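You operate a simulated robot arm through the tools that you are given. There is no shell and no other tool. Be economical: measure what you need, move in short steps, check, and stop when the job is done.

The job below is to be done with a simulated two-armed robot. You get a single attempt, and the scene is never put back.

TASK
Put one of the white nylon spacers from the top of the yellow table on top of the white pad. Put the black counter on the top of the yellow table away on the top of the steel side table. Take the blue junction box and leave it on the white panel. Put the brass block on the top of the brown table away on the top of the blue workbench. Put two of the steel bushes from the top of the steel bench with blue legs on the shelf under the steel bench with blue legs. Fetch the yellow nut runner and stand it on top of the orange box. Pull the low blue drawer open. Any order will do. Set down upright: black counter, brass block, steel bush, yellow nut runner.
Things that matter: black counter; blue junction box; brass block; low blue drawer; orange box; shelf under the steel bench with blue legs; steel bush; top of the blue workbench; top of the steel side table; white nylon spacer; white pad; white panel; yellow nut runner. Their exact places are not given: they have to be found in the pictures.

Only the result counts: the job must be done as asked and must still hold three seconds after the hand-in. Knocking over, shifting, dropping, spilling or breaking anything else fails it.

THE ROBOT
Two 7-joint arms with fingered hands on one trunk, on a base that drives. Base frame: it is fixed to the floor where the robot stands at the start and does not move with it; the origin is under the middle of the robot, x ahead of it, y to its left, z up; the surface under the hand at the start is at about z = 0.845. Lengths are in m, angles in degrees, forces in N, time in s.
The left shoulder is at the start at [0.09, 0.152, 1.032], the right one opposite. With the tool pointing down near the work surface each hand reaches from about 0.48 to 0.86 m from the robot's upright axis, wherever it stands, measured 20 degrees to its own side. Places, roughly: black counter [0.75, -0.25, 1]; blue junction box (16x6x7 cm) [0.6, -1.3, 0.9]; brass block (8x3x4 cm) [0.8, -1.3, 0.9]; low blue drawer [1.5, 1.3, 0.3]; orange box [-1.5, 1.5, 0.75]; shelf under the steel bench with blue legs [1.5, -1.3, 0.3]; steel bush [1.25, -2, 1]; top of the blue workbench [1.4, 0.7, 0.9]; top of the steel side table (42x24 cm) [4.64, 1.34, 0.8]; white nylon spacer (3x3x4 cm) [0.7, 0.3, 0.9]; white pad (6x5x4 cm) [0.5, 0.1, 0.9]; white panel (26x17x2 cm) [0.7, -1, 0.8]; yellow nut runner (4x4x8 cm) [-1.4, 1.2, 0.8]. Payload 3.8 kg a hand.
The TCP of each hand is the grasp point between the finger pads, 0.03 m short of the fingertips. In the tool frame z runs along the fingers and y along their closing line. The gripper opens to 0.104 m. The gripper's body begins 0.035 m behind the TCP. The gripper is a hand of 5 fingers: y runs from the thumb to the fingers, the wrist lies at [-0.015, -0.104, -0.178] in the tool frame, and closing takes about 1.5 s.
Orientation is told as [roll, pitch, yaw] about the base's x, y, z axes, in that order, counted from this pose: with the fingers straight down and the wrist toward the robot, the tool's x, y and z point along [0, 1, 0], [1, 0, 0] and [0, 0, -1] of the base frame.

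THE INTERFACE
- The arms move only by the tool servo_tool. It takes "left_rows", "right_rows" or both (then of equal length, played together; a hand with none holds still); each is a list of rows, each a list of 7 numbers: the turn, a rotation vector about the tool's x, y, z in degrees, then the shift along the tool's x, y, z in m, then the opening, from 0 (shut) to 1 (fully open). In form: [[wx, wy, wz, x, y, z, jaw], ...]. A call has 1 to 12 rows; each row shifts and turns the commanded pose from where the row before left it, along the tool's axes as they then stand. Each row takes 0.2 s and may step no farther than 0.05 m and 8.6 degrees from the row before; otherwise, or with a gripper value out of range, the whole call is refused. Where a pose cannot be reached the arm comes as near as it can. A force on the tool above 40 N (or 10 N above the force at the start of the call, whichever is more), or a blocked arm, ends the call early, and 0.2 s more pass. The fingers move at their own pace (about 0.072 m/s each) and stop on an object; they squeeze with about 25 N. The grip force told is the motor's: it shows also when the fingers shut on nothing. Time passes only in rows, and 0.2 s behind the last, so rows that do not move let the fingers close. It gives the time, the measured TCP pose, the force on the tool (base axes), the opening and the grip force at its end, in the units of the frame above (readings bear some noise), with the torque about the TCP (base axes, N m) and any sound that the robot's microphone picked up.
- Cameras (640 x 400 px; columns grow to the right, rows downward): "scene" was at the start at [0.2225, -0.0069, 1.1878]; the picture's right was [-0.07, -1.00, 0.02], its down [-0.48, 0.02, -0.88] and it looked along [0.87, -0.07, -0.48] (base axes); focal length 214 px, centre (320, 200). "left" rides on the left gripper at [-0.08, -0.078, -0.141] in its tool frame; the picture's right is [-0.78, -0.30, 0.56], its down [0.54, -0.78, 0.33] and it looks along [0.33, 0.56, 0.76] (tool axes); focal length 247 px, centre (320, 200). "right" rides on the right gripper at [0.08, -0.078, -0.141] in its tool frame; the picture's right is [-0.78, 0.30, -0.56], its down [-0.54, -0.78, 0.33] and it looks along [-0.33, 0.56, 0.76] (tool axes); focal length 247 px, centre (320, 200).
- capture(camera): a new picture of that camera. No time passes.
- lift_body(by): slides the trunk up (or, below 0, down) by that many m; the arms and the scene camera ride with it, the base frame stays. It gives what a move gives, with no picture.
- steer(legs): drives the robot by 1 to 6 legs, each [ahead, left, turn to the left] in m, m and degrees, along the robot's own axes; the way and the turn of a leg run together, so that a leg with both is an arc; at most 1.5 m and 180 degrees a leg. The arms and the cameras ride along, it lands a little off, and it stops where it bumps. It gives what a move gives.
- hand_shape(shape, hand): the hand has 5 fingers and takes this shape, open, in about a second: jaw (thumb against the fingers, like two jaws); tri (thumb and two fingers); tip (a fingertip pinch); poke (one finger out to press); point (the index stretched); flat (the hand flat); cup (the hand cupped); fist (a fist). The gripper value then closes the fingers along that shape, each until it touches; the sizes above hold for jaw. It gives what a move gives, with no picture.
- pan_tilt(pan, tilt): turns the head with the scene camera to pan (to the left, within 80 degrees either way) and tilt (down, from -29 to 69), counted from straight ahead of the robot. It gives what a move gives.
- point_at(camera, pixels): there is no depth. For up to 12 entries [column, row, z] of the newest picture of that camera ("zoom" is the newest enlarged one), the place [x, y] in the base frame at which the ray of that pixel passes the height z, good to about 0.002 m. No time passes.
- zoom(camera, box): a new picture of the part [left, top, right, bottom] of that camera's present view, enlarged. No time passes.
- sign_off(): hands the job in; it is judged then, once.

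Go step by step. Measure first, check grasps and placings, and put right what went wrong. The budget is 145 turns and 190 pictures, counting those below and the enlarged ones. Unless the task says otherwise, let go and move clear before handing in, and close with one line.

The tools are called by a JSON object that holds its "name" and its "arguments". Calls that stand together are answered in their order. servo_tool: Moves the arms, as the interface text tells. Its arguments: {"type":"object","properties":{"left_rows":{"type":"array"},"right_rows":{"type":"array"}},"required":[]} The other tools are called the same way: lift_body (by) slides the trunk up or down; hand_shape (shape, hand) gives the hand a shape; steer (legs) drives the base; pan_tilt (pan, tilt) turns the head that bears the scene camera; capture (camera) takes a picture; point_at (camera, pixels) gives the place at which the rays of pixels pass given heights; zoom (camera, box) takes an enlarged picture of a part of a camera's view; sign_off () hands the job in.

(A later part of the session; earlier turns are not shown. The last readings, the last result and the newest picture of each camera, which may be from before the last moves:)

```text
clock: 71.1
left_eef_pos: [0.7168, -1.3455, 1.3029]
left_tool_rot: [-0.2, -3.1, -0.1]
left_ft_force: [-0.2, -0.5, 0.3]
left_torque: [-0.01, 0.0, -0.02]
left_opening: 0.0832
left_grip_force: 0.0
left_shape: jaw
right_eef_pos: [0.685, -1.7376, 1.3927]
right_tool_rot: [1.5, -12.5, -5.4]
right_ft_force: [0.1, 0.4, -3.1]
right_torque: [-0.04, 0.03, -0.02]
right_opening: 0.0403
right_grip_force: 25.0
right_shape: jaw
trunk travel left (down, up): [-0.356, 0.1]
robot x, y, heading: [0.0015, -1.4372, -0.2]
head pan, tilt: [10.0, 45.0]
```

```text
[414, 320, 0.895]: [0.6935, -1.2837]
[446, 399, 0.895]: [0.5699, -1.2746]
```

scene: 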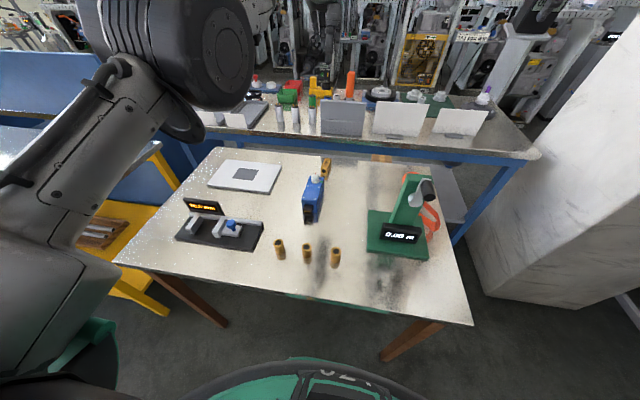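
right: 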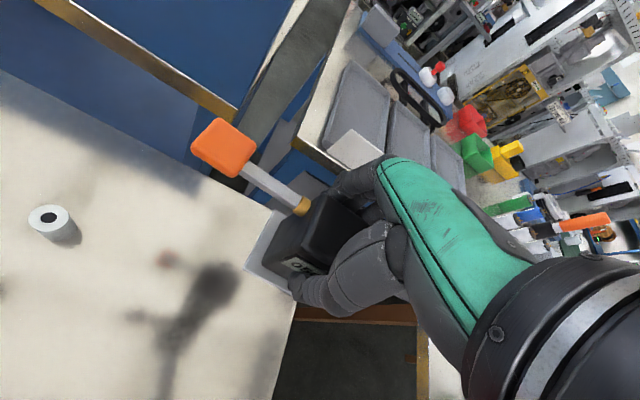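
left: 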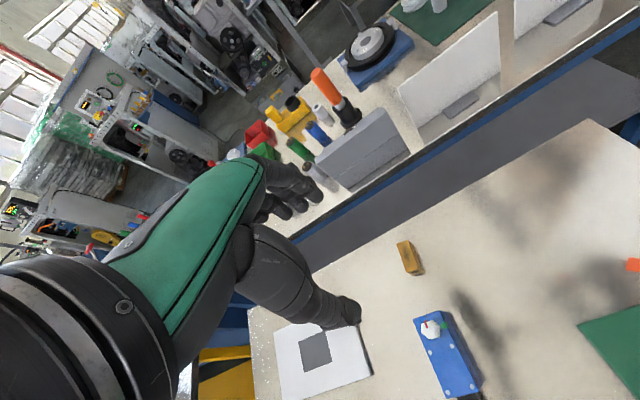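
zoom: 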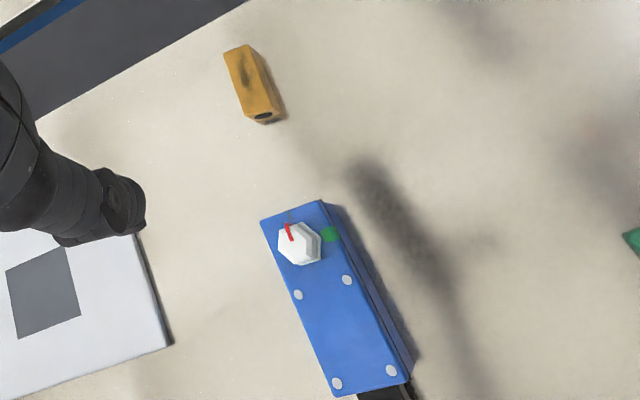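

Both cameras agree the box top is at z=0.895, with x .57–.69, centre y≈−1.311, and a knob near x .664. I'll lower the trunk 0.1 and yaw the left hand −90°.

{"name": "lift_body", "arguments": {"by": -0.1}}

{"name": "servo_tool", "arguments": {"left_rows": [[3, 0, 0, 0, -0.01, 0, 1], [0, 0, 8.2, 0, 0, 0, 1], [0, 0, 8.2, 0, 0, 0, 1], [0, 0, 8.2, 0, 0, 0, 1], [0, 0, 8.2, 0, 0, 0, 1], [0, 0, 8.2, 0, 0, 0, 1], [0, 0, 8.2, 0, 0, 0, 1], [0, 0, 8.2, 0, 0, 0, 1], [0, 0, 8.2, 0, 0, 0, 1], [0, 0, 8.2, 0, 0, 0, 1], [0, 0, 8.2, 0, 0, 0, 1], [0, 0, 8, 0, 0, 0, 1]]}}

{"name": "capture", "arguments": {"camera": "scene"}}

```text
clock: 72.5
left_eef_pos: [0.7361, -1.3458, 1.156]
left_tool_rot: [0.0, 0.8, -0.1]
left_ft_force: [0.4, -0.4, -0.7]
left_torque: [-0.02, -0.01, 0.03]
left_opening: 0.0829
left_grip_force: 0.0
left_shape: jaw
right_eef_pos: [0.6833, -1.7374, 1.2939]
right_tool_rot: [1.5, -12.5, -5.4]
right_ft_force: [0.0, 0.4, -3.7]
right_torque: [0.0, 0.0, 0.01]
right_opening: 0.0405
right_grip_force: 24.7
right_shape: jaw
trunk travel left (down, up): [-0.256, 0.2]
robot x, y, heading: [-0.0008, -1.4401, -0.1]
head pan, tilt: [10.0, 45.0]
```

```text
clock: 75.0
left_eef_pos: [0.6243, -1.3326, 1.1285]
left_tool_rot: [-3.9, -0.1, -90.3]
left_ft_force: [-0.8, -0.1, 0.6]
left_torque: [0.02, -0.01, 0.02]
left_opening: 0.1038
left_grip_force: 0.0
left_shape: jaw
left hand out of reach, approached as far as the arm can: row 4, 5, 6, 7, 8, 9, 10, 11, 12
right_eef_pos: [0.6834, -1.7376, 1.2934]
right_tool_rot: [1.5, -12.4, -5.4]
right_ft_force: [0.2, 0.2, -2.1]
right_torque: [-0.03, -0.01, -0.01]
right_opening: 0.0405
right_grip_force: 24.9
right_shape: jaw
trunk travel left (down, up): [-0.256, 0.2]
robot x, y, heading: [0.0028, -1.4386, -0.1]
head pan, tilt: [10.0, 45.0]
```

```text
125 pictures are left
```

scene: 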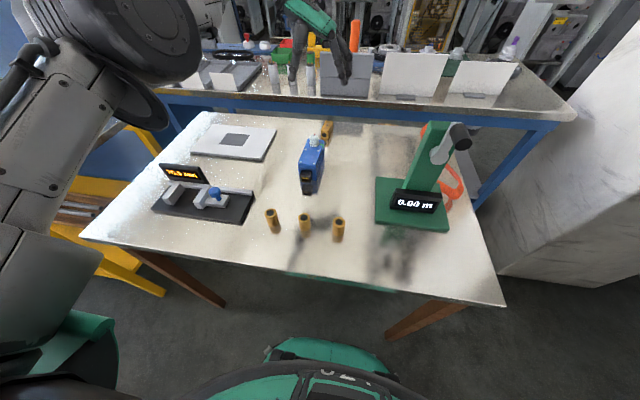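

Yaw is −90° now. I'll correct the small roll and move above the grip point.

{"name": "servo_tool", "arguments": {"left_rows": [[3.9, 0, 0, -0.019, -0.0216, 0.02, 1], [0, 0, 0, 0, 0, 0.045, 1], [0, 0, 0, 0, 0, 0.045, 1], [0, 0, 0, 0, 0, 0, 1]]}}

{"name": "capture", "arguments": {"camera": "left"}}

{"name": "capture", "arguments": {"camera": "scene"}}

```text
clock: 76.0
left_eef_pos: [0.6357, -1.3067, 1.0236]
left_tool_rot: [-4.0, 3.9, -90.4]
left_ft_force: [-0.6, 0.2, -0.1]
left_torque: [-0.01, -0.02, 0.03]
left_opening: 0.1038
left_grip_force: 0.1
left_shape: jaw
left hand out of reach, approached as far as the arm can: row 1, 2, 3
right_eef_pos: [0.6833, -1.7393, 1.2936]
right_tool_rot: [1.5, -12.5, -5.4]
right_ft_force: [-0.7, 0.4, -3.1]
right_torque: [0.04, 0.03, 0.0]
right_opening: 0.0403
right_grip_force: 25.1
right_shape: jaw
trunk travel left (down, up): [-0.256, 0.2]
robot x, y, heading: [0.0005, -1.4365, -0.5]
head pan, tilt: [10.0, 45.0]
```

```text
124 pictures are left
```

left: 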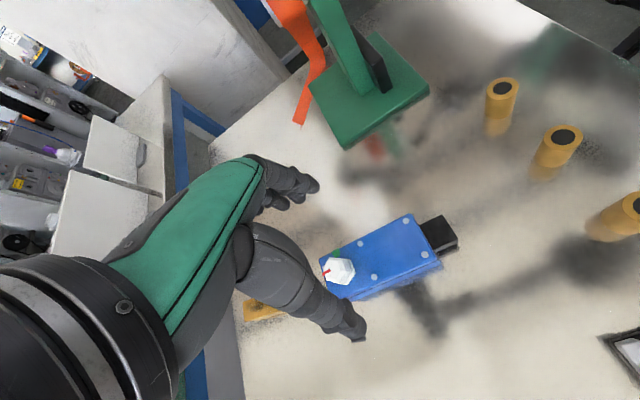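

```text
123 pictures are left
```

scene: 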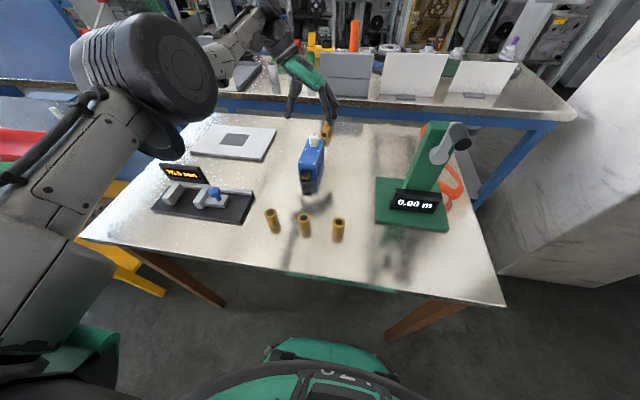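

I used the wrong axis: the tilt is about tool y. I'll fix both tilts, then shift the base back.

{"name": "servo_tool", "arguments": {"left_rows": [[-3.9, 4, 0, 0, 0, 0.0, 1], [0, 0, 0, 0, 0, 0.02, 1], [0, 0, 0, 0, 0, 0, 1]]}}

```text
clock: 76.8
left_eef_pos: [0.6487, -1.3046, 1.0059]
left_tool_rot: [0.2, -0.1, -90.3]
left_ft_force: [1.0, -0.2, -0.6]
left_torque: [0.02, 0.02, -0.01]
left_opening: 0.1037
left_grip_force: 0.1
left_shape: jaw
left hand out of reach, approached as far as the arm can: row 1
right_eef_pos: [0.6836, -1.7384, 1.2931]
right_tool_rot: [1.5, -12.5, -5.3]
right_ft_force: [-0.7, 0.7, -2.4]
right_torque: [-0.02, 0.0, 0.04]
right_opening: 0.0404
right_grip_force: 25.1
right_shape: jaw
trunk travel left (down, up): [-0.256, 0.2]
robot x, y, heading: [-0.0012, -1.4365, -0.1]
head pan, tilt: [10.0, 45.0]
```

{"name": "steer", "arguments": {"legs": [[-0.044, -0.006, 0]]}}

{"name": "capture", "arguments": {"camera": "left"}}

```text
clock: 77.8
left_eef_pos: [0.6114, -1.3075, 1.0005]
left_tool_rot: [-0.2, 0.1, -90.2]
left_ft_force: [-0.3, -0.2, -0.7]
left_torque: [0.01, 0.03, 0.0]
left_opening: 0.1038
left_grip_force: 0.1
left_shape: jaw
right_eef_pos: [0.6479, -1.7426, 1.2868]
right_tool_rot: [1.4, -12.1, -5.4]
right_ft_force: [0.3, 0.3, -5.1]
right_torque: [-0.02, 0.05, -0.02]
right_opening: 0.0402
right_grip_force: 25.2
right_shape: jaw
trunk travel left (down, up): [-0.256, 0.2]
robot x, y, heading: [-0.0439, -1.4435, -0.2]
head pan, tilt: [10.0, 45.0]
```

```text
122 pictures are left
```

left: 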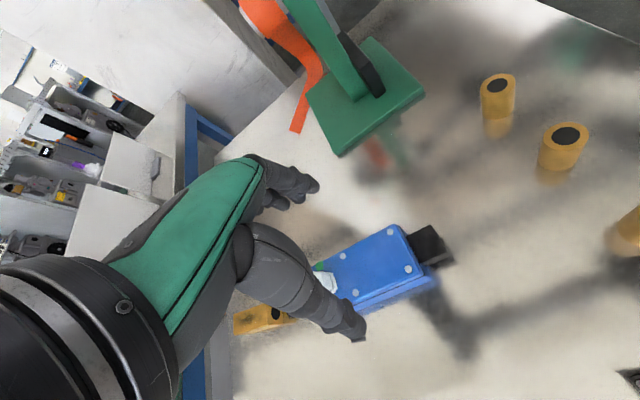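

{"name": "point_at", "arguments": {"camera": "left", "pixels": [[397, 225, 0.895], [424, 272, 0.895], [352, 302, 0.895]]}}

{"name": "servo_tool", "arguments": {"left_rows": [[0, 0, 0, 0, 0, 0.03, 1], [0, 0, 0, 0, 0, 0.03, 1], [0, 0, 0, 0, 0, 0, 1]]}}

{"name": "capture", "arguments": {"camera": "left"}}

```text
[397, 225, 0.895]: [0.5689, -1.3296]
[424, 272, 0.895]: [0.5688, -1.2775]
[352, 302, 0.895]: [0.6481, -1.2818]
```

```text
clock: 78.5
left_eef_pos: [0.6047, -1.3094, 0.9472]
left_tool_rot: [0.1, 0.0, -90.2]
left_ft_force: [0.6, -0.5, -0.1]
left_torque: [0.0, 0.02, 0.0]
left_opening: 0.1037
left_grip_force: 0.0
left_shape: jaw
right_eef_pos: [0.6403, -1.7442, 1.2931]
right_tool_rot: [1.5, -12.5, -5.3]
right_ft_force: [-0.7, -0.6, -2.0]
right_torque: [-0.01, 0.01, 0.04]
right_opening: 0.0401
right_grip_force: 25.2
right_shape: jaw
trunk travel left (down, up): [-0.256, 0.2]
robot x, y, heading: [-0.0432, -1.4412, -0.4]
head pan, tilt: [10.0, 45.0]
```

```text
121 pictures are left
```

left: 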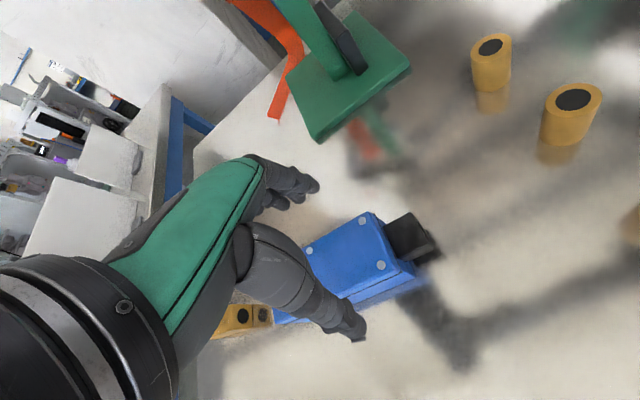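

{"name": "servo_tool", "arguments": {"left_rows": [[0, 0, 0, 0, -0.003, 0.025, 1], [0, 0, 0, 0, 0, 0.02, 1], [0, 0, 0, 0, 0, 0.012, 1], [0, 0, 0, 0, 0, 0, 1]]}}

{"name": "capture", "arguments": {"camera": "left"}}

```text
clock: 79.5
left_eef_pos: [0.5965, -1.3053, 0.8901]
left_tool_rot: [0.0, 0.0, -90.2]
left_ft_force: [0.1, -0.2, 0.4]
left_torque: [-0.05, 0.0, 0.01]
left_opening: 0.1036
left_grip_force: 0.0
left_shape: jaw
left hand out of reach, approached as far as the arm can: row 1, 3
right_eef_pos: [0.6431, -1.7429, 1.2906]
right_tool_rot: [1.5, -12.4, -5.3]
right_ft_force: [0.0, 0.8, -2.4]
right_torque: [0.01, 0.02, 0.01]
right_opening: 0.0403
right_grip_force: 25.4
right_shape: jaw
trunk travel left (down, up): [-0.256, 0.2]
robot x, y, heading: [-0.0423, -1.441, -0.2]
head pan, tilt: [10.0, 45.0]
```

```text
120 pictures are left
```

left: 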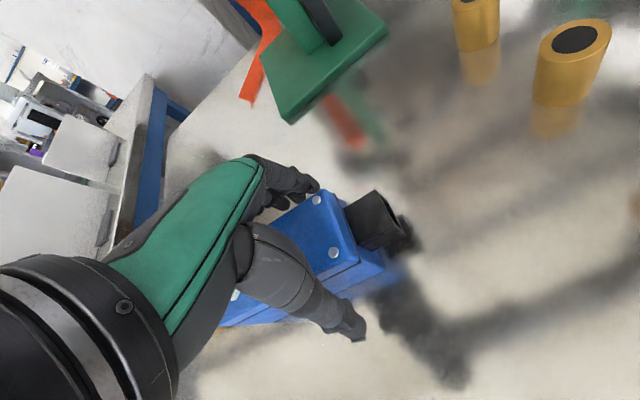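

Drifted 8 mm toward the front end, so I'll shift +x by 1.2 cm and close.

{"name": "servo_tool", "arguments": {"left_rows": [[0, 0, 0, 0.013, 0, 0, 1], [0, 0, 0, 0, 0, 0, 0.8], [0, 0, 0, 0, 0, 0, 0.6], [0, 0, 0, 0, 0, 0, 0.3], [0, 0, 0, 0, 0, 0, 0], [0, 0, 0, 0, 0, 0, 0], [0, 0, 0, 0, 0, 0, 0], [0, 0, 0, 0, 0, 0, 0]]}}

{"name": "capture", "arguments": {"camera": "left"}}

```text
clock: 81.3
left_eef_pos: [0.5984, -1.3056, 0.8923]
left_tool_rot: [0.0, 0.0, -90.1]
left_ft_force: [-1.0, -1.0, -0.5]
left_torque: [0.02, -0.02, -0.05]
left_opening: 0.0495
left_grip_force: 24.8
left_shape: jaw
left hand out of reach, approached as far as the arm can: row 1
right_eef_pos: [0.6419, -1.7425, 1.2904]
right_tool_rot: [1.5, -12.4, -5.5]
right_ft_force: [-0.1, 0.4, -2.9]
right_torque: [0.01, 0.01, 0.02]
right_opening: 0.0406
right_grip_force: 25.3
right_shape: jaw
trunk travel left (down, up): [-0.256, 0.2]
robot x, y, heading: [-0.0465, -1.4425, -0.5]
head pan, tilt: [10.0, 45.0]
```

```text
119 pictures are left
```

left: 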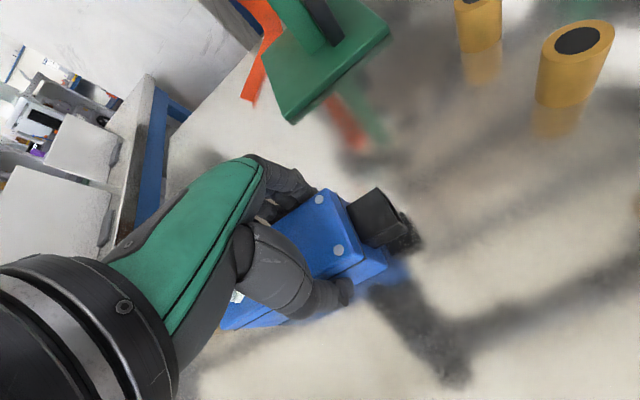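

The box is held at 0.0495. I'll lift it and strafe left toward the panel, whose centre is at (0.72,−1.01).

{"name": "servo_tool", "arguments": {"left_rows": [[0, 0, 0, 0, 0, -0.02, 0], [0, 0, 0, 0, 0, -0.04, 0], [0, 0, 0, 0, 0, -0.04, 0], [0, 0, 0, 0, 0, -0.04, 0]]}}

{"name": "capture", "arguments": {"camera": "left"}}

{"name": "capture", "arguments": {"camera": "scene"}}

```text
clock: 82.3
left_eef_pos: [0.608, -1.3064, 1.0342]
left_tool_rot: [-0.1, 0.1, -90.2]
left_ft_force: [-1.0, 0.4, -2.0]
left_torque: [-0.02, 0.03, 0.02]
left_opening: 0.0493
left_grip_force: 25.0
left_shape: jaw
left hand out of reach, approached as far as the arm can: row 2, 3
right_eef_pos: [0.6415, -1.7429, 1.2919]
right_tool_rot: [1.5, -12.4, -5.4]
right_ft_force: [-0.3, 0.6, -3.1]
right_torque: [-0.02, 0.0, 0.03]
right_opening: 0.0402
right_grip_force: 25.6
right_shape: jaw
trunk travel left (down, up): [-0.256, 0.2]
robot x, y, heading: [-0.0432, -1.4474, -0.5]
head pan, tilt: [10.0, 45.0]
```

```text
118 pictures are left
```

left: 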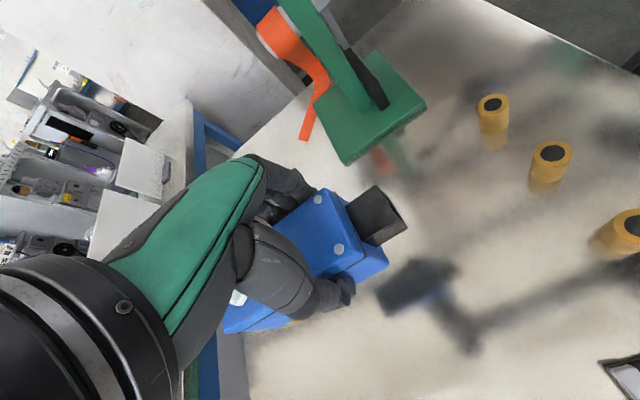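

```text
117 pictures are left
```

scene: 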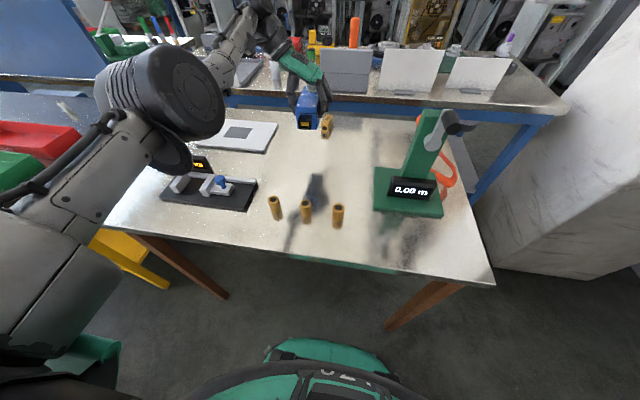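

{"name": "steer", "arguments": {"legs": [[0.045, 0.297, 0.4]]}}

{"name": "capture", "arguments": {"camera": "left"}}

{"name": "capture", "arguments": {"camera": "scene"}}

```text
clock: 84.4
left_eef_pos: [0.6523, -1.0037, 1.0332]
left_tool_rot: [0.0, 0.1, -89.9]
left_ft_force: [-0.2, 0.1, -2.4]
left_torque: [-0.01, 0.05, 0.02]
left_opening: 0.0492
left_grip_force: 24.6
left_shape: jaw
right_eef_pos: [0.6894, -1.4414, 1.2907]
right_tool_rot: [1.4, -12.4, -5.0]
right_ft_force: [-0.8, -0.4, -2.7]
right_torque: [-0.02, -0.01, -0.03]
right_opening: 0.0403
right_grip_force: 25.2
right_shape: jaw
trunk travel left (down, up): [-0.256, 0.2]
robot x, y, heading: [0.0044, -1.1444, -0.2]
head pan, tilt: [10.0, 45.0]
```

```text
116 pictures are left
```

left: 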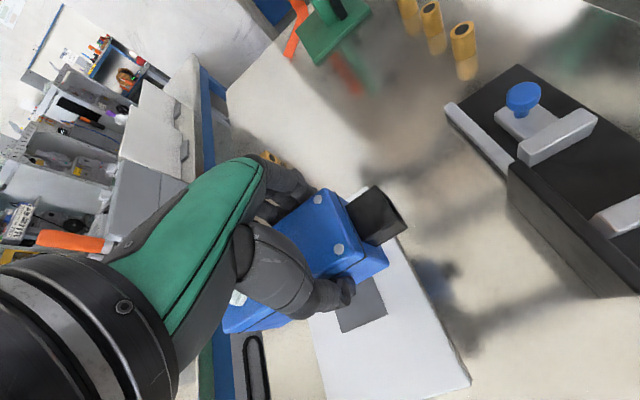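

```text
115 pictures are left
```

scene: 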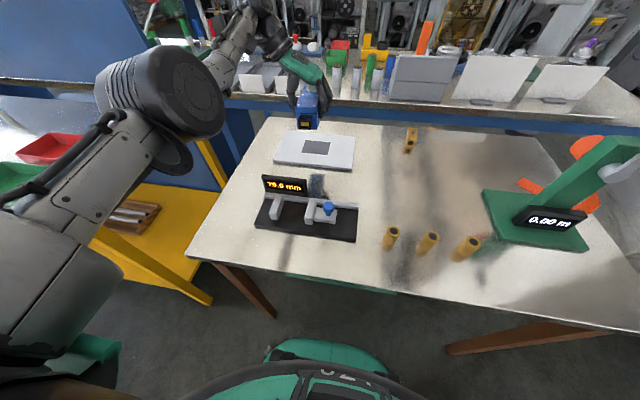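

{"name": "point_at", "arguments": {"camera": "scene", "pixels": [[288, 130, 0.865], [354, 137, 0.865], [351, 169, 0.865], [274, 161, 0.865]]}}

{"name": "point_at", "arguments": {"camera": "left", "pixels": [[471, 381, 0.865], [387, 316, 0.865], [322, 398, 0.865]]}}

```text
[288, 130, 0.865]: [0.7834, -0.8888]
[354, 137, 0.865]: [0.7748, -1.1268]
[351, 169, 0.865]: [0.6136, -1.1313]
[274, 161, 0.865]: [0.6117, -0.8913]
```

```text
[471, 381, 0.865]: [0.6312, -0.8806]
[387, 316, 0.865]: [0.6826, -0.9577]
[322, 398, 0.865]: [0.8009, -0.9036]
```

The panel centre is about (0.708,−1.007). I'll shift +x 0.025 and lower.

{"name": "servo_tool", "arguments": {"left_rows": [[0, 0, 0, 0.013, 0, 0.02, 0], [0, 0, 0, 0.013, 0, 0.03, 0], [0, 0, 0, 0, 0, 0.03, 0], [0, 0, 0, 0, 0, 0.025, 0], [0, 0, 0, 0, 0, 0, 0]]}}

{"name": "zoom", "arguments": {"camera": "scene", "box": [240, 70, 380, 180]}}

```text
clock: 85.6
left_eef_pos: [0.6488, -0.9989, 0.9271]
left_tool_rot: [0.1, 0.0, -89.8]
left_ft_force: [-0.5, -0.2, -2.1]
left_torque: [0.0, 0.07, 0.0]
left_opening: 0.0493
left_grip_force: 24.7
left_shape: jaw
left hand out of reach, approached as far as the arm can: row 1, 2, 4
right_eef_pos: [0.6903, -1.44, 1.2919]
right_tool_rot: [1.5, -12.4, -5.0]
right_ft_force: [0.2, -0.5, -3.3]
right_torque: [-0.04, 0.03, 0.0]
right_opening: 0.0402
right_grip_force: 25.2
right_shape: jaw
trunk travel left (down, up): [-0.256, 0.2]
robot x, y, heading: [0.008, -1.1457, 0.5]
head pan, tilt: [10.0, 45.0]
```

```text
3.64 times, centred on (310, 125) of scene
```

zoom: 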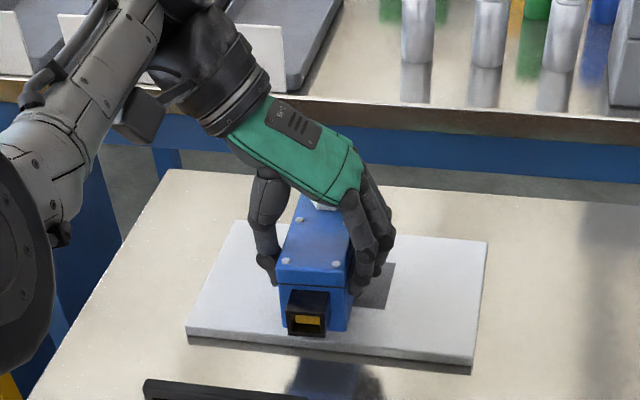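

{"name": "steer", "arguments": {"legs": [[0.028, -0.006, 0]]}}

{"name": "zoom", "arguments": {"camera": "scene", "box": [240, 70, 380, 180]}}

```text
clock: 86.4
left_eef_pos: [0.6718, -1.0049, 0.9306]
left_tool_rot: [0.2, -0.1, -89.8]
left_ft_force: [-0.4, -0.1, -1.5]
left_torque: [-0.04, 0.02, 0.01]
left_opening: 0.0494
left_grip_force: 24.8
left_shape: jaw
right_eef_pos: [0.7104, -1.4438, 1.2959]
right_tool_rot: [1.5, -12.8, -5.0]
right_ft_force: [-0.4, -0.7, -1.9]
right_torque: [-0.07, -0.03, -0.01]
right_opening: 0.0404
right_grip_force: 24.7
right_shape: jaw
trunk travel left (down, up): [-0.256, 0.2]
robot x, y, heading: [0.0309, -1.1538, -0.0]
head pan, tilt: [10.0, 45.0]
```

```text
3.64 times, centred on (310, 125) of scene
```

zoom: 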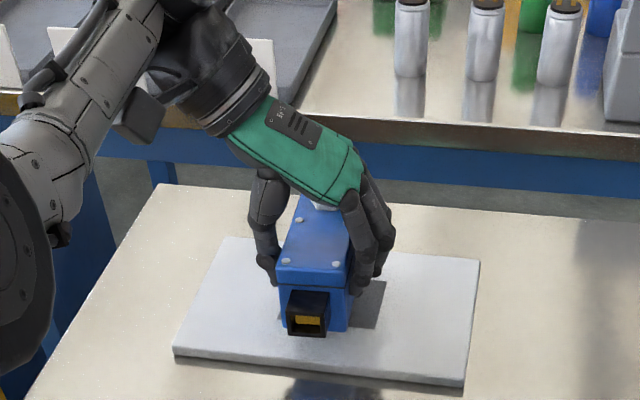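

Well placed over the panel. I'll lower in small steps until contact.

{"name": "servo_tool", "arguments": {"left_rows": [[0, 0, 0, 0, 0, 0.006, 0], [0, 0, 0, 0, 0, 0.005, 0], [0, 0, 0, 0, 0, 0.004, 0], [0, 0, 0, 0, 0, 0.003, 0], [0, 0, 0, 0, 0, 0, 0]]}}

{"name": "zoom", "arguments": {"camera": "scene", "box": [270, 100, 370, 190]}}

```text
clock: 87.6
left_eef_pos: [0.6731, -1.0052, 0.9095]
left_tool_rot: [0.1, 0.0, -90.0]
left_ft_force: [0.3, 0.4, -1.8]
left_torque: [-0.01, 0.05, -0.02]
left_opening: 0.0491
left_grip_force: 25.0
left_shape: jaw
right_eef_pos: [0.7163, -1.4446, 1.2911]
right_tool_rot: [1.5, -12.4, -4.9]
right_ft_force: [-0.1, -0.1, -2.9]
right_torque: [0.01, 0.01, -0.01]
right_opening: 0.0404
right_grip_force: 25.2
right_shape: jaw
trunk travel left (down, up): [-0.256, 0.2]
robot x, y, heading: [0.0332, -1.1504, 0.3]
head pan, tilt: [10.0, 45.0]
```

```text
4.44 times, centred on (320, 145) of scene
```

zoom: 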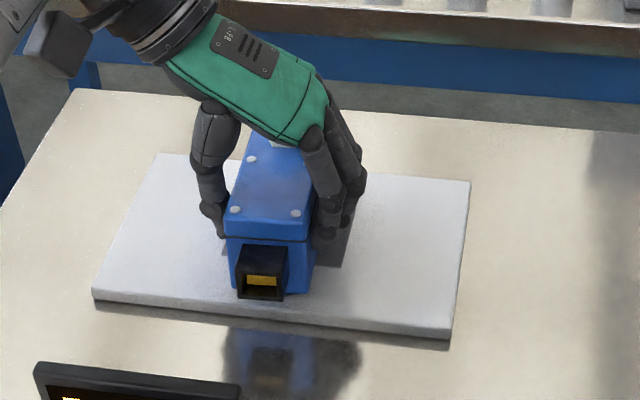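

{"name": "servo_tool", "arguments": {"left_rows": [[0, 0, 0, 0, 0, 0.003, 0], [0, 0, 0, 0, 0, 0.003, 0], [0, 0, 0, 0, 0, 0.002, 0], [0, 0, 0, 0, 0, 0, 0]]}}

```text
clock: 88.6
left_eef_pos: [0.6725, -1.0063, 0.9037]
left_tool_rot: [0.3, -0.1, -89.8]
left_ft_force: [1.4, 1.0, 6.6]
left_torque: [0.05, -0.06, -0.05]
left_opening: 0.0498
left_grip_force: 25.2
left_shape: jaw
left hand out of reach, approached as far as the arm can: row 2
right_eef_pos: [0.7147, -1.4466, 1.2933]
right_tool_rot: [1.5, -12.5, -5.0]
right_ft_force: [-0.2, 0.5, -3.7]
right_torque: [0.0, 0.02, -0.01]
right_opening: 0.0404
right_grip_force: 25.2
right_shape: jaw
trunk travel left (down, up): [-0.256, 0.2]
robot x, y, heading: [0.0337, -1.1526, 0.3]
head pan, tilt: [10.0, 45.0]
```

Contact at about 8 N. I'll release gradually.

{"name": "servo_tool", "arguments": {"left_rows": [[0, 0, 0, 0, 0, -0.001, 0.4], [0, 0, 0, 0, 0, 0, 0.55], [0, 0, 0, 0, 0, 0, 0.7], [0, 0, 0, 0, 0, 0, 0.85], [0, 0, 0, 0, 0, 0, 1], [0, 0, 0, 0, 0, 0, 1], [0, 0, 0, 0, 0, 0, 1]]}}

{"name": "zoom", "arguments": {"camera": "scene", "box": [240, 70, 380, 180]}}

{"name": "capture", "arguments": {"camera": "left"}}

```text
clock: 90.2
left_eef_pos: [0.6726, -1.005, 0.9036]
left_tool_rot: [0.0, 0.0, -89.9]
left_ft_force: [0.5, -0.6, 0.3]
left_torque: [-0.01, -0.04, 0.0]
left_opening: 0.1036
left_grip_force: 0.1
left_shape: jaw
right_eef_pos: [0.7163, -1.4462, 1.2916]
right_tool_rot: [1.5, -12.5, -4.9]
right_ft_force: [0.6, -0.9, -2.2]
right_torque: [-0.02, 0.06, -0.02]
right_opening: 0.0405
right_grip_force: 25.0
right_shape: jaw
trunk travel left (down, up): [-0.256, 0.2]
robot x, y, heading: [0.0344, -1.1512, 0.4]
head pan, tilt: [10.0, 45.0]
```

```text
3.64 times, centred on (310, 125) of scene
```

zoom: 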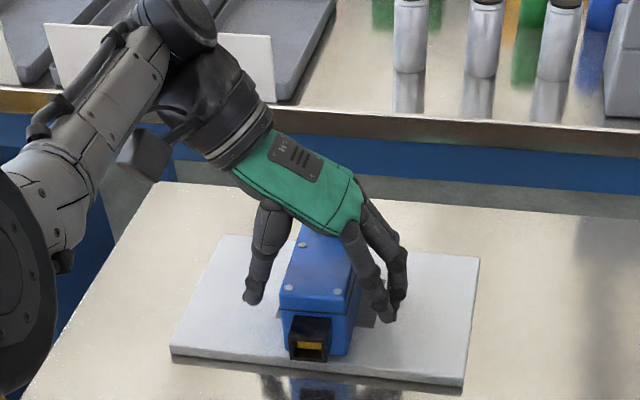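

```text
110 pictures are left
```

left: 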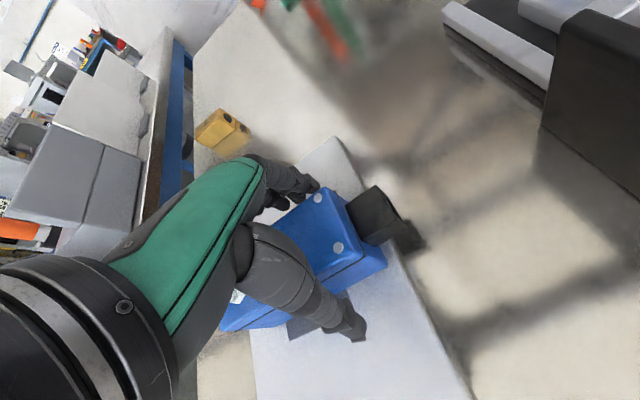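

The box rests on the panel. I'll rise, strafe right toward the brass block, and test the reach.

{"name": "servo_tool", "arguments": {"left_rows": [[0, 0, 0, 0, 0, -0.03, 1], [0, 0, 0, 0, 0, -0.04, 1], [0, 0, 0, 0, 0, -0.04, 1], [0, 0, 0, 0, 0, -0.04, 1]]}}

{"name": "steer", "arguments": {"legs": [[0.01, -0.35, 0]]}}

{"name": "servo_tool", "arguments": {"left_rows": [[0, 0, 0, 0.03, 0, 0, 1], [0, 0, 0, 0.03, 0, 0, 1], [0, 0, 0, 0.03, 0, 0, 1], [0, 0, 0, 0.03, 0, 0, 1], [0, 0, 0, 0, 0, 0, 1]]}}

{"name": "capture", "arguments": {"camera": "scene"}}

```text
clock: 91.2
left_eef_pos: [0.6736, -1.0064, 1.0531]
left_tool_rot: [0.1, 0.1, -89.9]
left_ft_force: [-0.1, -0.3, 0.2]
left_torque: [0.02, 0.03, 0.01]
left_opening: 0.1037
left_grip_force: 0.0
left_shape: jaw
right_eef_pos: [0.7163, -1.4461, 1.2928]
right_tool_rot: [1.5, -12.5, -5.0]
right_ft_force: [-0.1, -0.7, -3.1]
right_torque: [0.01, 0.03, 0.0]
right_opening: 0.0404
right_grip_force: 25.1
right_shape: jaw
trunk travel left (down, up): [-0.256, 0.2]
robot x, y, heading: [0.0267, -1.149, 0.2]
head pan, tilt: [10.0, 45.0]
```

```text
clock: 93.5
left_eef_pos: [0.6847, -1.3568, 1.0531]
left_tool_rot: [0.0, -0.1, -89.5]
left_ft_force: [-0.3, 1.3, -0.1]
left_torque: [0.01, -0.02, 0.0]
left_opening: 0.1038
left_grip_force: 0.0
left_shape: jaw
right_eef_pos: [0.7299, -1.7955, 1.2924]
right_tool_rot: [1.4, -12.6, -4.6]
right_ft_force: [-0.6, -0.2, -2.7]
right_torque: [0.02, 0.02, -0.03]
right_opening: 0.0402
right_grip_force: 25.5
right_shape: jaw
trunk travel left (down, up): [-0.256, 0.2]
robot x, y, heading: [0.0408, -1.502, 0.5]
head pan, tilt: [10.0, 45.0]
```

```text
clock: 94.7
left_eef_pos: [0.6883, -1.3538, 1.051]
left_tool_rot: [0.1, 0.0, -89.6]
left_ft_force: [-1.1, -0.3, -0.7]
left_torque: [0.01, -0.01, -0.01]
left_opening: 0.1039
left_grip_force: 0.0
left_shape: jaw
left hand out of reach, approached as far as the arm can: row 1, 2, 3, 4
right_eef_pos: [0.7294, -1.7953, 1.2935]
right_tool_rot: [1.5, -12.5, -4.6]
right_ft_force: [-0.1, -0.1, -3.1]
right_torque: [0.02, 0.03, 0.03]
right_opening: 0.0403
right_grip_force: 25.0
right_shape: jaw
trunk travel left (down, up): [-0.256, 0.2]
robot x, y, heading: [0.0454, -1.5025, 0.4]
head pan, tilt: [10.0, 45.0]
```

```text
109 pictures are left
```

scene: 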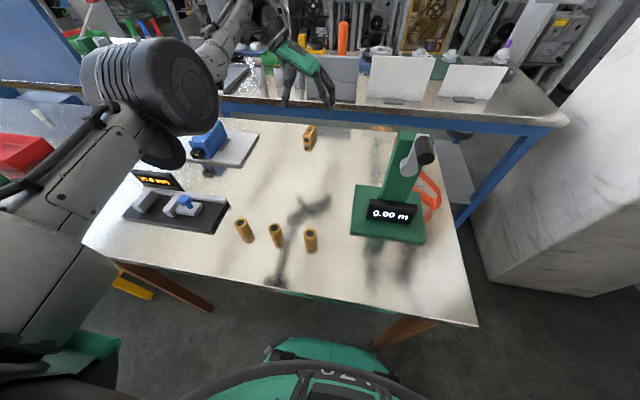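

Extension in x is limited at this yaw. The brass block is only about 6 cm long, so I'll go back to yaw 0 and grip it lengthwise.

{"name": "servo_tool", "arguments": {"left_rows": [[0, 0, -8.2, 0, 0, 0, 1], [0, 0, -8.2, 0, 0, 0, 1], [0, 0, -8.2, 0, 0, 0, 1], [0, 0, -8.2, 0, 0, 0, 1], [0, 0, -8.2, 0, 0, 0, 1], [0, 0, -8.2, 0, 0, 0, 1], [0, 0, -8.2, 0, 0, 0, 1], [0, 0, -8.2, 0, 0, 0, 1], [0, 0, -8.2, 0, 0, 0, 1], [0, 0, -8.2, 0, 0, 0, 1], [0, 0, -7.5, 0, 0, 0, 1]]}}

{"name": "servo_tool", "arguments": {"left_rows": [[0, 0, 0, 0, 0.03, 0, 1], [0, 0, 0, 0, 0.03, 0, 1], [0, 0, 0, 0, 0.03, 0, 1], [0, 0, 0, 0, 0.03, 0, 1], [0, 0, 0, 0, 0, 0, 1]]}}

{"name": "capture", "arguments": {"camera": "left"}}

{"name": "zoom", "arguments": {"camera": "scene", "box": [280, 100, 340, 170]}}

```text
clock: 97.1
left_eef_pos: [0.6924, -1.3564, 1.0486]
left_tool_rot: [0.0, -0.1, 0.1]
left_ft_force: [0.4, -0.6, -0.8]
left_torque: [-0.03, 0.01, 0.01]
left_opening: 0.1037
left_grip_force: 0.0
left_shape: jaw
right_eef_pos: [0.7294, -1.7954, 1.2921]
right_tool_rot: [1.5, -12.5, -4.5]
right_ft_force: [-0.1, -0.5, -4.8]
right_torque: [0.02, -0.04, -0.02]
right_opening: 0.0403
right_grip_force: 24.5
right_shape: jaw
trunk travel left (down, up): [-0.256, 0.2]
robot x, y, heading: [0.0425, -1.5044, 0.4]
head pan, tilt: [10.0, 45.0]
```

```text
clock: 98.3
left_eef_pos: [0.8037, -1.3546, 1.0488]
left_tool_rot: [0.0, -0.2, -0.1]
left_ft_force: [0.5, 0.7, -0.3]
left_torque: [0.03, 0.01, 0.0]
left_opening: 0.1037
left_grip_force: 0.0
left_shape: jaw
left hand out of reach, approached as far as the arm can: row 4
right_eef_pos: [0.7304, -1.7949, 1.2933]
right_tool_rot: [1.6, -12.5, -4.6]
right_ft_force: [1.2, -0.7, -3.1]
right_torque: [-0.01, 0.05, -0.03]
right_opening: 0.0403
right_grip_force: 25.3
right_shape: jaw
trunk travel left (down, up): [-0.256, 0.2]
robot x, y, heading: [0.0412, -1.5079, 0.3]
head pan, tilt: [10.0, 45.0]
```

```text
108 pictures are left
```

left: 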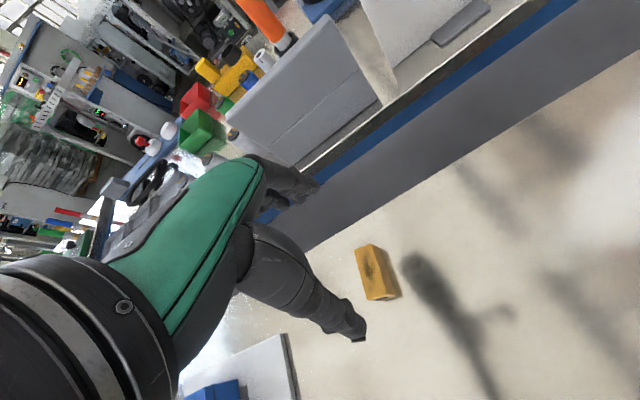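

```text
5.71 times, centred on (310, 135) of scene
```

zoom: 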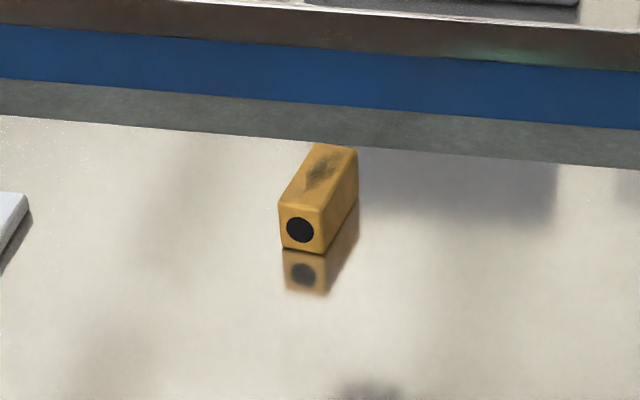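

{"name": "point_at", "arguments": {"camera": "left", "pixels": [[355, 250, 0.88], [376, 244, 0.88], [397, 292, 0.88], [369, 299, 0.88], [374, 272, 0.88]]}}

{"name": "point_at", "arguments": {"camera": "zoom", "pixels": [[283, 250, 0.845], [325, 254, 0.845], [278, 204, 0.88], [322, 208, 0.88], [357, 150, 0.88], [317, 144, 0.88]]}}

```text
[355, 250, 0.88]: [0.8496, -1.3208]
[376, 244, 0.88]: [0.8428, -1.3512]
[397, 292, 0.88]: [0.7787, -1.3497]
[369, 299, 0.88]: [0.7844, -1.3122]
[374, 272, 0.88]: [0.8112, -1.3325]
```

```text
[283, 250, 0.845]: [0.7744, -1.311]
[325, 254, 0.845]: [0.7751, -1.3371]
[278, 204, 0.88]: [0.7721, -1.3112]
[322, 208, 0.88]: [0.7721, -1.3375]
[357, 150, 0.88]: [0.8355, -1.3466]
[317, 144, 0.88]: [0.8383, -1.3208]
```

The block centre is (0.808,−1.330) with yaw about −7°. I'll align and descend.

{"name": "servo_tool", "arguments": {"left_rows": [[0, 0, 6, 0.0246, 0.005, 0, 1], [0, 0, 0, 0, 0, 0.045, 1], [0, 0, 0, 0, 0, 0.04, 1], [0, 0, 0, 0, 0, 0, 1]]}}

{"name": "capture", "arguments": {"camera": "left"}}

```text
clock: 99.3
left_eef_pos: [0.8041, -1.3285, 0.9631]
left_tool_rot: [-0.1, -0.1, -6.0]
left_ft_force: [-0.9, 0.5, 0.0]
left_torque: [0.05, 0.01, -0.02]
left_opening: 0.1036
left_grip_force: 0.1
left_shape: jaw
left hand out of reach, approached as far as the arm can: row 1
right_eef_pos: [0.73, -1.7948, 1.2932]
right_tool_rot: [1.4, -12.7, -4.6]
right_ft_force: [-0.4, -0.1, -3.8]
right_torque: [-0.01, 0.03, -0.01]
right_opening: 0.0405
right_grip_force: 25.0
right_shape: jaw
trunk travel left (down, up): [-0.256, 0.2]
robot x, y, heading: [0.0375, -1.507, 0.2]
head pan, tilt: [10.0, 45.0]
```

```text
106 pictures are left
```

left: 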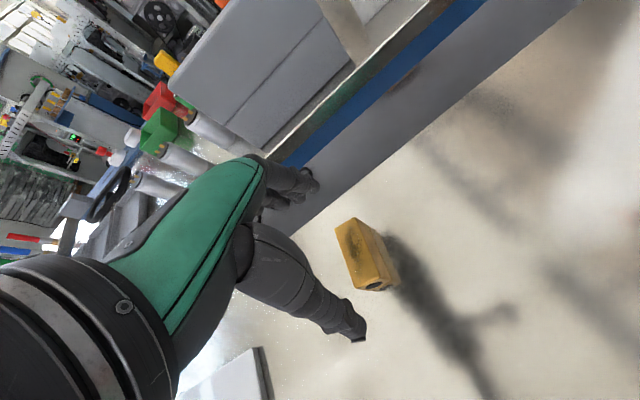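

{"name": "point_at", "arguments": {"camera": "left", "pixels": [[335, 225, 0.88], [356, 218, 0.88], [388, 275, 0.88], [362, 285, 0.88]]}}

{"name": "servo_tool", "arguments": {"left_rows": [[0, 0, 0, 0, 0.002, 0.03, 1], [0, 0, 0, 0, 0.002, 0.03, 1], [0, 0, 0, 0, 0, 0.018, 1], [0, 0, 0, 0, 0, 0, 1]]}}

{"name": "capture", "arguments": {"camera": "left"}}

```text
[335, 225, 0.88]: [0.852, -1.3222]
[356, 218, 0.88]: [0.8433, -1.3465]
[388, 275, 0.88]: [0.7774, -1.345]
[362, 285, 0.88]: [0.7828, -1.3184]
```

```text
clock: 100.3
left_eef_pos: [0.796, -1.3316, 0.8879]
left_tool_rot: [-0.1, -0.1, -5.9]
left_ft_force: [1.8, -0.5, 2.6]
left_torque: [-0.01, -0.12, -0.05]
left_opening: 0.1038
left_grip_force: 0.1
left_shape: jaw
left hand out of reach, approached as far as the arm can: row 2
right_eef_pos: [0.7296, -1.7967, 1.2918]
right_tool_rot: [1.5, -12.5, -4.6]
right_ft_force: [0.7, 0.7, -3.5]
right_torque: [-0.04, 0.03, 0.01]
right_opening: 0.0404
right_grip_force: 24.9
right_shape: jaw
trunk travel left (down, up): [-0.256, 0.2]
robot x, y, heading: [0.0427, -1.5025, 0.4]
head pan, tilt: [10.0, 45.0]
```

```text
105 pictures are left
```

left: 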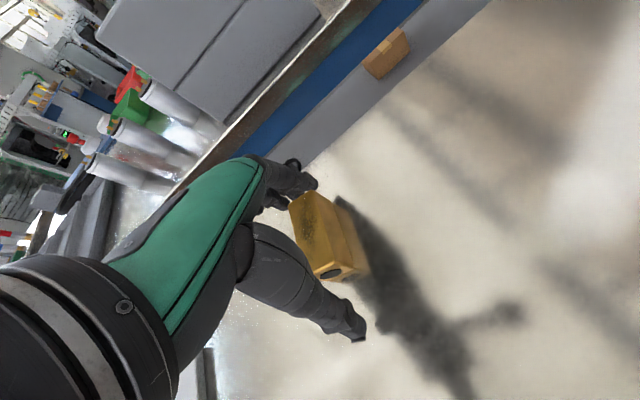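

The far finger is touching the block's end because the TCP is 1.5 cm short. I'll raise, nudge the base ahead and go down again.

{"name": "servo_tool", "arguments": {"left_rows": [[0, 0, 0, 0, 0, -0.03, 1], [0, 0, 0, 0, 0, -0.03, 1]]}}

{"name": "steer", "arguments": {"legs": [[0.018, 0, 0]]}}

{"name": "capture", "arguments": {"camera": "left"}}

```text
clock: 100.9
left_eef_pos: [0.7996, -1.3305, 0.9471]
left_tool_rot: [0.0, 0.0, -6.0]
left_ft_force: [0.4, 0.6, -0.5]
left_torque: [0.01, -0.01, 0.03]
left_opening: 0.1038
left_grip_force: 0.0
left_shape: jaw
right_eef_pos: [0.7282, -1.7947, 1.2926]
right_tool_rot: [1.5, -12.5, -4.7]
right_ft_force: [-0.5, -0.1, -2.7]
right_torque: [-0.03, 0.02, -0.02]
right_opening: 0.0403
right_grip_force: 25.1
right_shape: jaw
trunk travel left (down, up): [-0.256, 0.2]
robot x, y, heading: [0.0414, -1.5006, 0.5]
head pan, tilt: [10.0, 45.0]
```

```text
clock: 101.7
left_eef_pos: [0.812, -1.3293, 0.9503]
left_tool_rot: [0.0, -0.3, -5.9]
left_ft_force: [-0.6, 1.4, 0.5]
left_torque: [0.01, -0.05, 0.02]
left_opening: 0.104
left_grip_force: 0.0
left_shape: jaw
right_eef_pos: [0.7426, -1.7967, 1.2959]
right_tool_rot: [1.4, -12.8, -4.7]
right_ft_force: [-0.5, 0.6, -2.3]
right_torque: [-0.04, 0.01, -0.02]
right_opening: 0.0404
right_grip_force: 25.0
right_shape: jaw
trunk travel left (down, up): [-0.256, 0.2]
robot x, y, heading: [0.0647, -1.5039, 0.4]
head pan, tilt: [10.0, 45.0]
```

```text
104 pictures are left
```

left: 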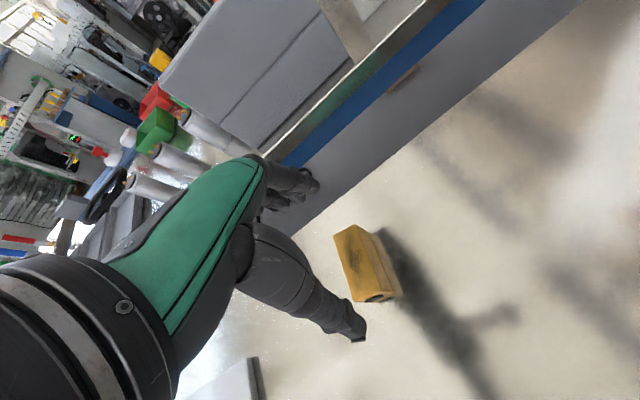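

{"name": "point_at", "arguments": {"camera": "left", "pixels": [[333, 234, 0.88], [355, 225, 0.88], [390, 292, 0.88], [355, 299, 0.88]]}}

{"name": "servo_tool", "arguments": {"left_rows": [[0, 0, 0, 0, 0.003, 0.03, 1], [0, 0, 0, 0, 0.003, 0.02, 1], [0, 0, 0, 0, 0, 0.012, 1], [0, 0, 0, 0, 0, 0, 1]]}}

{"name": "capture", "arguments": {"camera": "left"}}

```text
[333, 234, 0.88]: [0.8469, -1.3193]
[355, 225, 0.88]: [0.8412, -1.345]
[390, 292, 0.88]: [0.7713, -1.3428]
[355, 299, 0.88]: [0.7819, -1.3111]
```

```text
clock: 102.7
left_eef_pos: [0.8144, -1.331, 0.8848]
left_tool_rot: [0.0, -0.1, -6.0]
left_ft_force: [-0.1, 0.0, 0.3]
left_torque: [-0.04, 0.0, 0.07]
left_opening: 0.1038
left_grip_force: 0.1
left_shape: jaw
left hand out of reach, approached as far as the arm can: row 2
right_eef_pos: [0.7468, -1.7949, 1.2935]
right_tool_rot: [1.4, -12.5, -4.6]
right_ft_force: [0.8, 0.0, -2.4]
right_torque: [0.01, -0.01, 0.0]
right_opening: 0.0399
right_grip_force: 24.4
right_shape: jaw
trunk travel left (down, up): [-0.256, 0.2]
robot x, y, heading: [0.0603, -1.5023, 0.5]
head pan, tilt: [10.0, 45.0]
```

```text
103 pictures are left
```

left: 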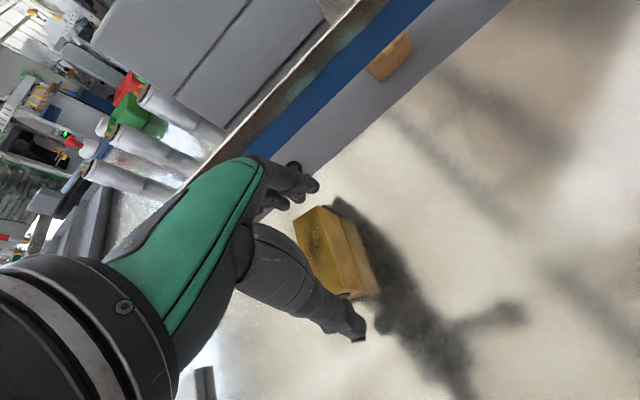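

The block is between the fingers with no contact force. I'll close the hand.

{"name": "servo_tool", "arguments": {"left_rows": [[0, 0, 0, 0, 0, 0, 0.8], [0, 0, 0, 0, 0, 0, 0.6], [0, 0, 0, 0, 0, 0, 0.4], [0, 0, 0, 0, 0, 0, 0.2], [0, 0, 0, 0, 0, 0, 0], [0, 0, 0, 0, 0, 0, 0], [0, 0, 0, 0, 0, 0, 0]]}}

{"name": "capture", "arguments": {"camera": "left"}}

```text
clock: 104.3
left_eef_pos: [0.8149, -1.3312, 0.8868]
left_tool_rot: [0.0, -0.2, -6.0]
left_ft_force: [-0.9, -0.1, -0.5]
left_torque: [0.04, 0.03, 0.02]
left_opening: 0.0649
left_grip_force: 24.5
left_shape: jaw
right_eef_pos: [0.7465, -1.7949, 1.2939]
right_tool_rot: [1.5, -12.5, -4.6]
right_ft_force: [-0.4, 0.4, -3.0]
right_torque: [0.02, 0.06, 0.01]
right_opening: 0.0404
right_grip_force: 24.9
right_shape: jaw
trunk travel left (down, up): [-0.256, 0.2]
robot x, y, heading: [0.0617, -1.5013, 0.1]
head pan, tilt: [10.0, 45.0]
```

```text
102 pictures are left
```

left: 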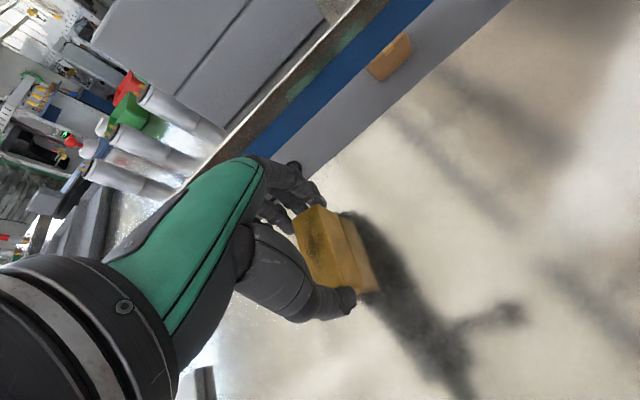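

Gripped at 0.065. I'll lift, raise the trunk, back off and look to the right for a route.

{"name": "servo_tool", "arguments": {"left_rows": [[0, 0, 0, 0, 0, -0.03, 0], [0, 0, 0, 0, 0, -0.04, 0], [0, 0, 0, 0, 0, -0.04, 0], [0, 0, 0, 0, 0, -0.04, 0]]}}

{"name": "lift_body", "arguments": {"by": 0.1}}

{"name": "steer", "arguments": {"legs": [[-0.6, 0, 0]]}}

{"name": "pan_tilt", "arguments": {"pan": -30, "tilt": 20}}

{"name": "capture", "arguments": {"camera": "scene"}}

{"name": "pan_tilt", "arguments": {"pan": -75, "tilt": 20}}

{"name": "capture", "arguments": {"camera": "scene"}}

```text
clock: 105.3
left_eef_pos: [0.8135, -1.3312, 1.0339]
left_tool_rot: [0.0, 0.0, -6.0]
left_ft_force: [-0.2, -0.5, -3.6]
left_torque: [-0.05, 0.0, 0.03]
left_opening: 0.0648
left_grip_force: 25.5
left_shape: jaw
right_eef_pos: [0.7471, -1.7948, 1.2931]
right_tool_rot: [1.5, -12.5, -4.6]
right_ft_force: [0.4, 0.6, -3.4]
right_torque: [0.02, -0.03, 0.0]
right_opening: 0.0401
right_grip_force: 25.0
right_shape: jaw
trunk travel left (down, up): [-0.256, 0.2]
robot x, y, heading: [0.0617, -1.502, 0.3]
head pan, tilt: [10.0, 45.0]
```

```text
clock: 106.6
left_eef_pos: [0.8068, -1.3302, 1.1668]
left_tool_rot: [0.2, -2.3, -6.0]
left_ft_force: [-0.3, -0.2, -3.3]
left_torque: [-0.02, 0.0, -0.01]
left_opening: 0.0646
left_grip_force: 24.8
left_shape: jaw
right_eef_pos: [0.7492, -1.7961, 1.392]
right_tool_rot: [1.5, -12.4, -4.5]
right_ft_force: [0.4, -0.7, -3.0]
right_torque: [0.0, 0.03, 0.0]
right_opening: 0.0404
right_grip_force: 25.5
right_shape: jaw
trunk travel left (down, up): [-0.356, 0.1]
robot x, y, heading: [0.0624, -1.5034, 0.4]
head pan, tilt: [10.0, 45.0]
```

```text
clock: 110.0
left_eef_pos: [0.2038, -1.329, 1.1653]
left_tool_rot: [0.2, -2.2, -5.3]
left_ft_force: [-0.2, -0.1, -4.0]
left_torque: [0.0, 0.05, -0.03]
left_opening: 0.0649
left_grip_force: 25.4
left_shape: jaw
right_eef_pos: [0.1509, -1.7948, 1.3921]
right_tool_rot: [1.6, -12.4, -4.0]
right_ft_force: [0.7, 0.3, -3.0]
right_torque: [-0.02, 0.02, -0.01]
right_opening: 0.0404
right_grip_force: 25.2
right_shape: jaw
trunk travel left (down, up): [-0.356, 0.1]
robot x, y, heading: [-0.5428, -1.515, 1.1]
head pan, tilt: [10.0, 45.0]
```

```text
clock: 111.1
left_eef_pos: [0.2043, -1.3287, 1.1665]
left_tool_rot: [0.2, -2.3, -5.2]
left_ft_force: [0.2, 0.1, -3.7]
left_torque: [-0.04, -0.02, 0.01]
left_opening: 0.0645
left_grip_force: 25.5
left_shape: jaw
right_eef_pos: [0.1496, -1.7954, 1.392]
right_tool_rot: [1.4, -12.5, -3.9]
right_ft_force: [-0.5, 0.2, -2.9]
right_torque: [-0.03, 0.0, 0.04]
right_opening: 0.0403
right_grip_force: 25.3
right_shape: jaw
trunk travel left (down, up): [-0.356, 0.1]
robot x, y, heading: [-0.5403, -1.5103, 1.3]
head pan, tilt: [-30.0, 20.0]
```

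```text
101 pictures are left
```

scene: 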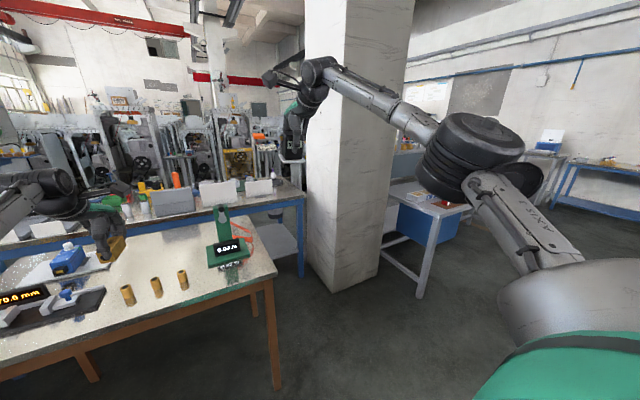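

```text
clock: 112.2
left_eef_pos: [0.2028, -1.3291, 1.1671]
left_tool_rot: [0.2, -2.4, -5.3]
left_ft_force: [0.6, 0.1, -3.7]
left_torque: [-0.04, 0.03, 0.03]
left_opening: 0.0651
left_grip_force: 25.0
left_shape: jaw
right_eef_pos: [0.1496, -1.7944, 1.3928]
right_tool_rot: [1.5, -12.5, -3.9]
right_ft_force: [1.1, 0.0, -2.4]
right_torque: [-0.01, 0.03, -0.01]
right_opening: 0.0403
right_grip_force: 25.3
right_shape: jaw
trunk travel left (down, up): [-0.356, 0.1]
robot x, y, heading: [-0.5394, -1.5122, 1.1]
head pan, tilt: [-75.0, 20.0]
```

```text
100 pictures are left
```

scene: 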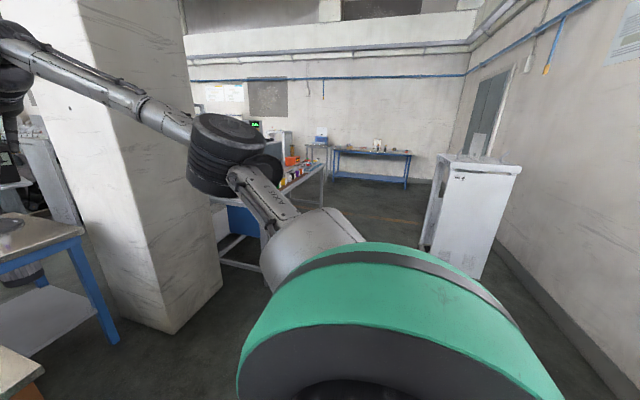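

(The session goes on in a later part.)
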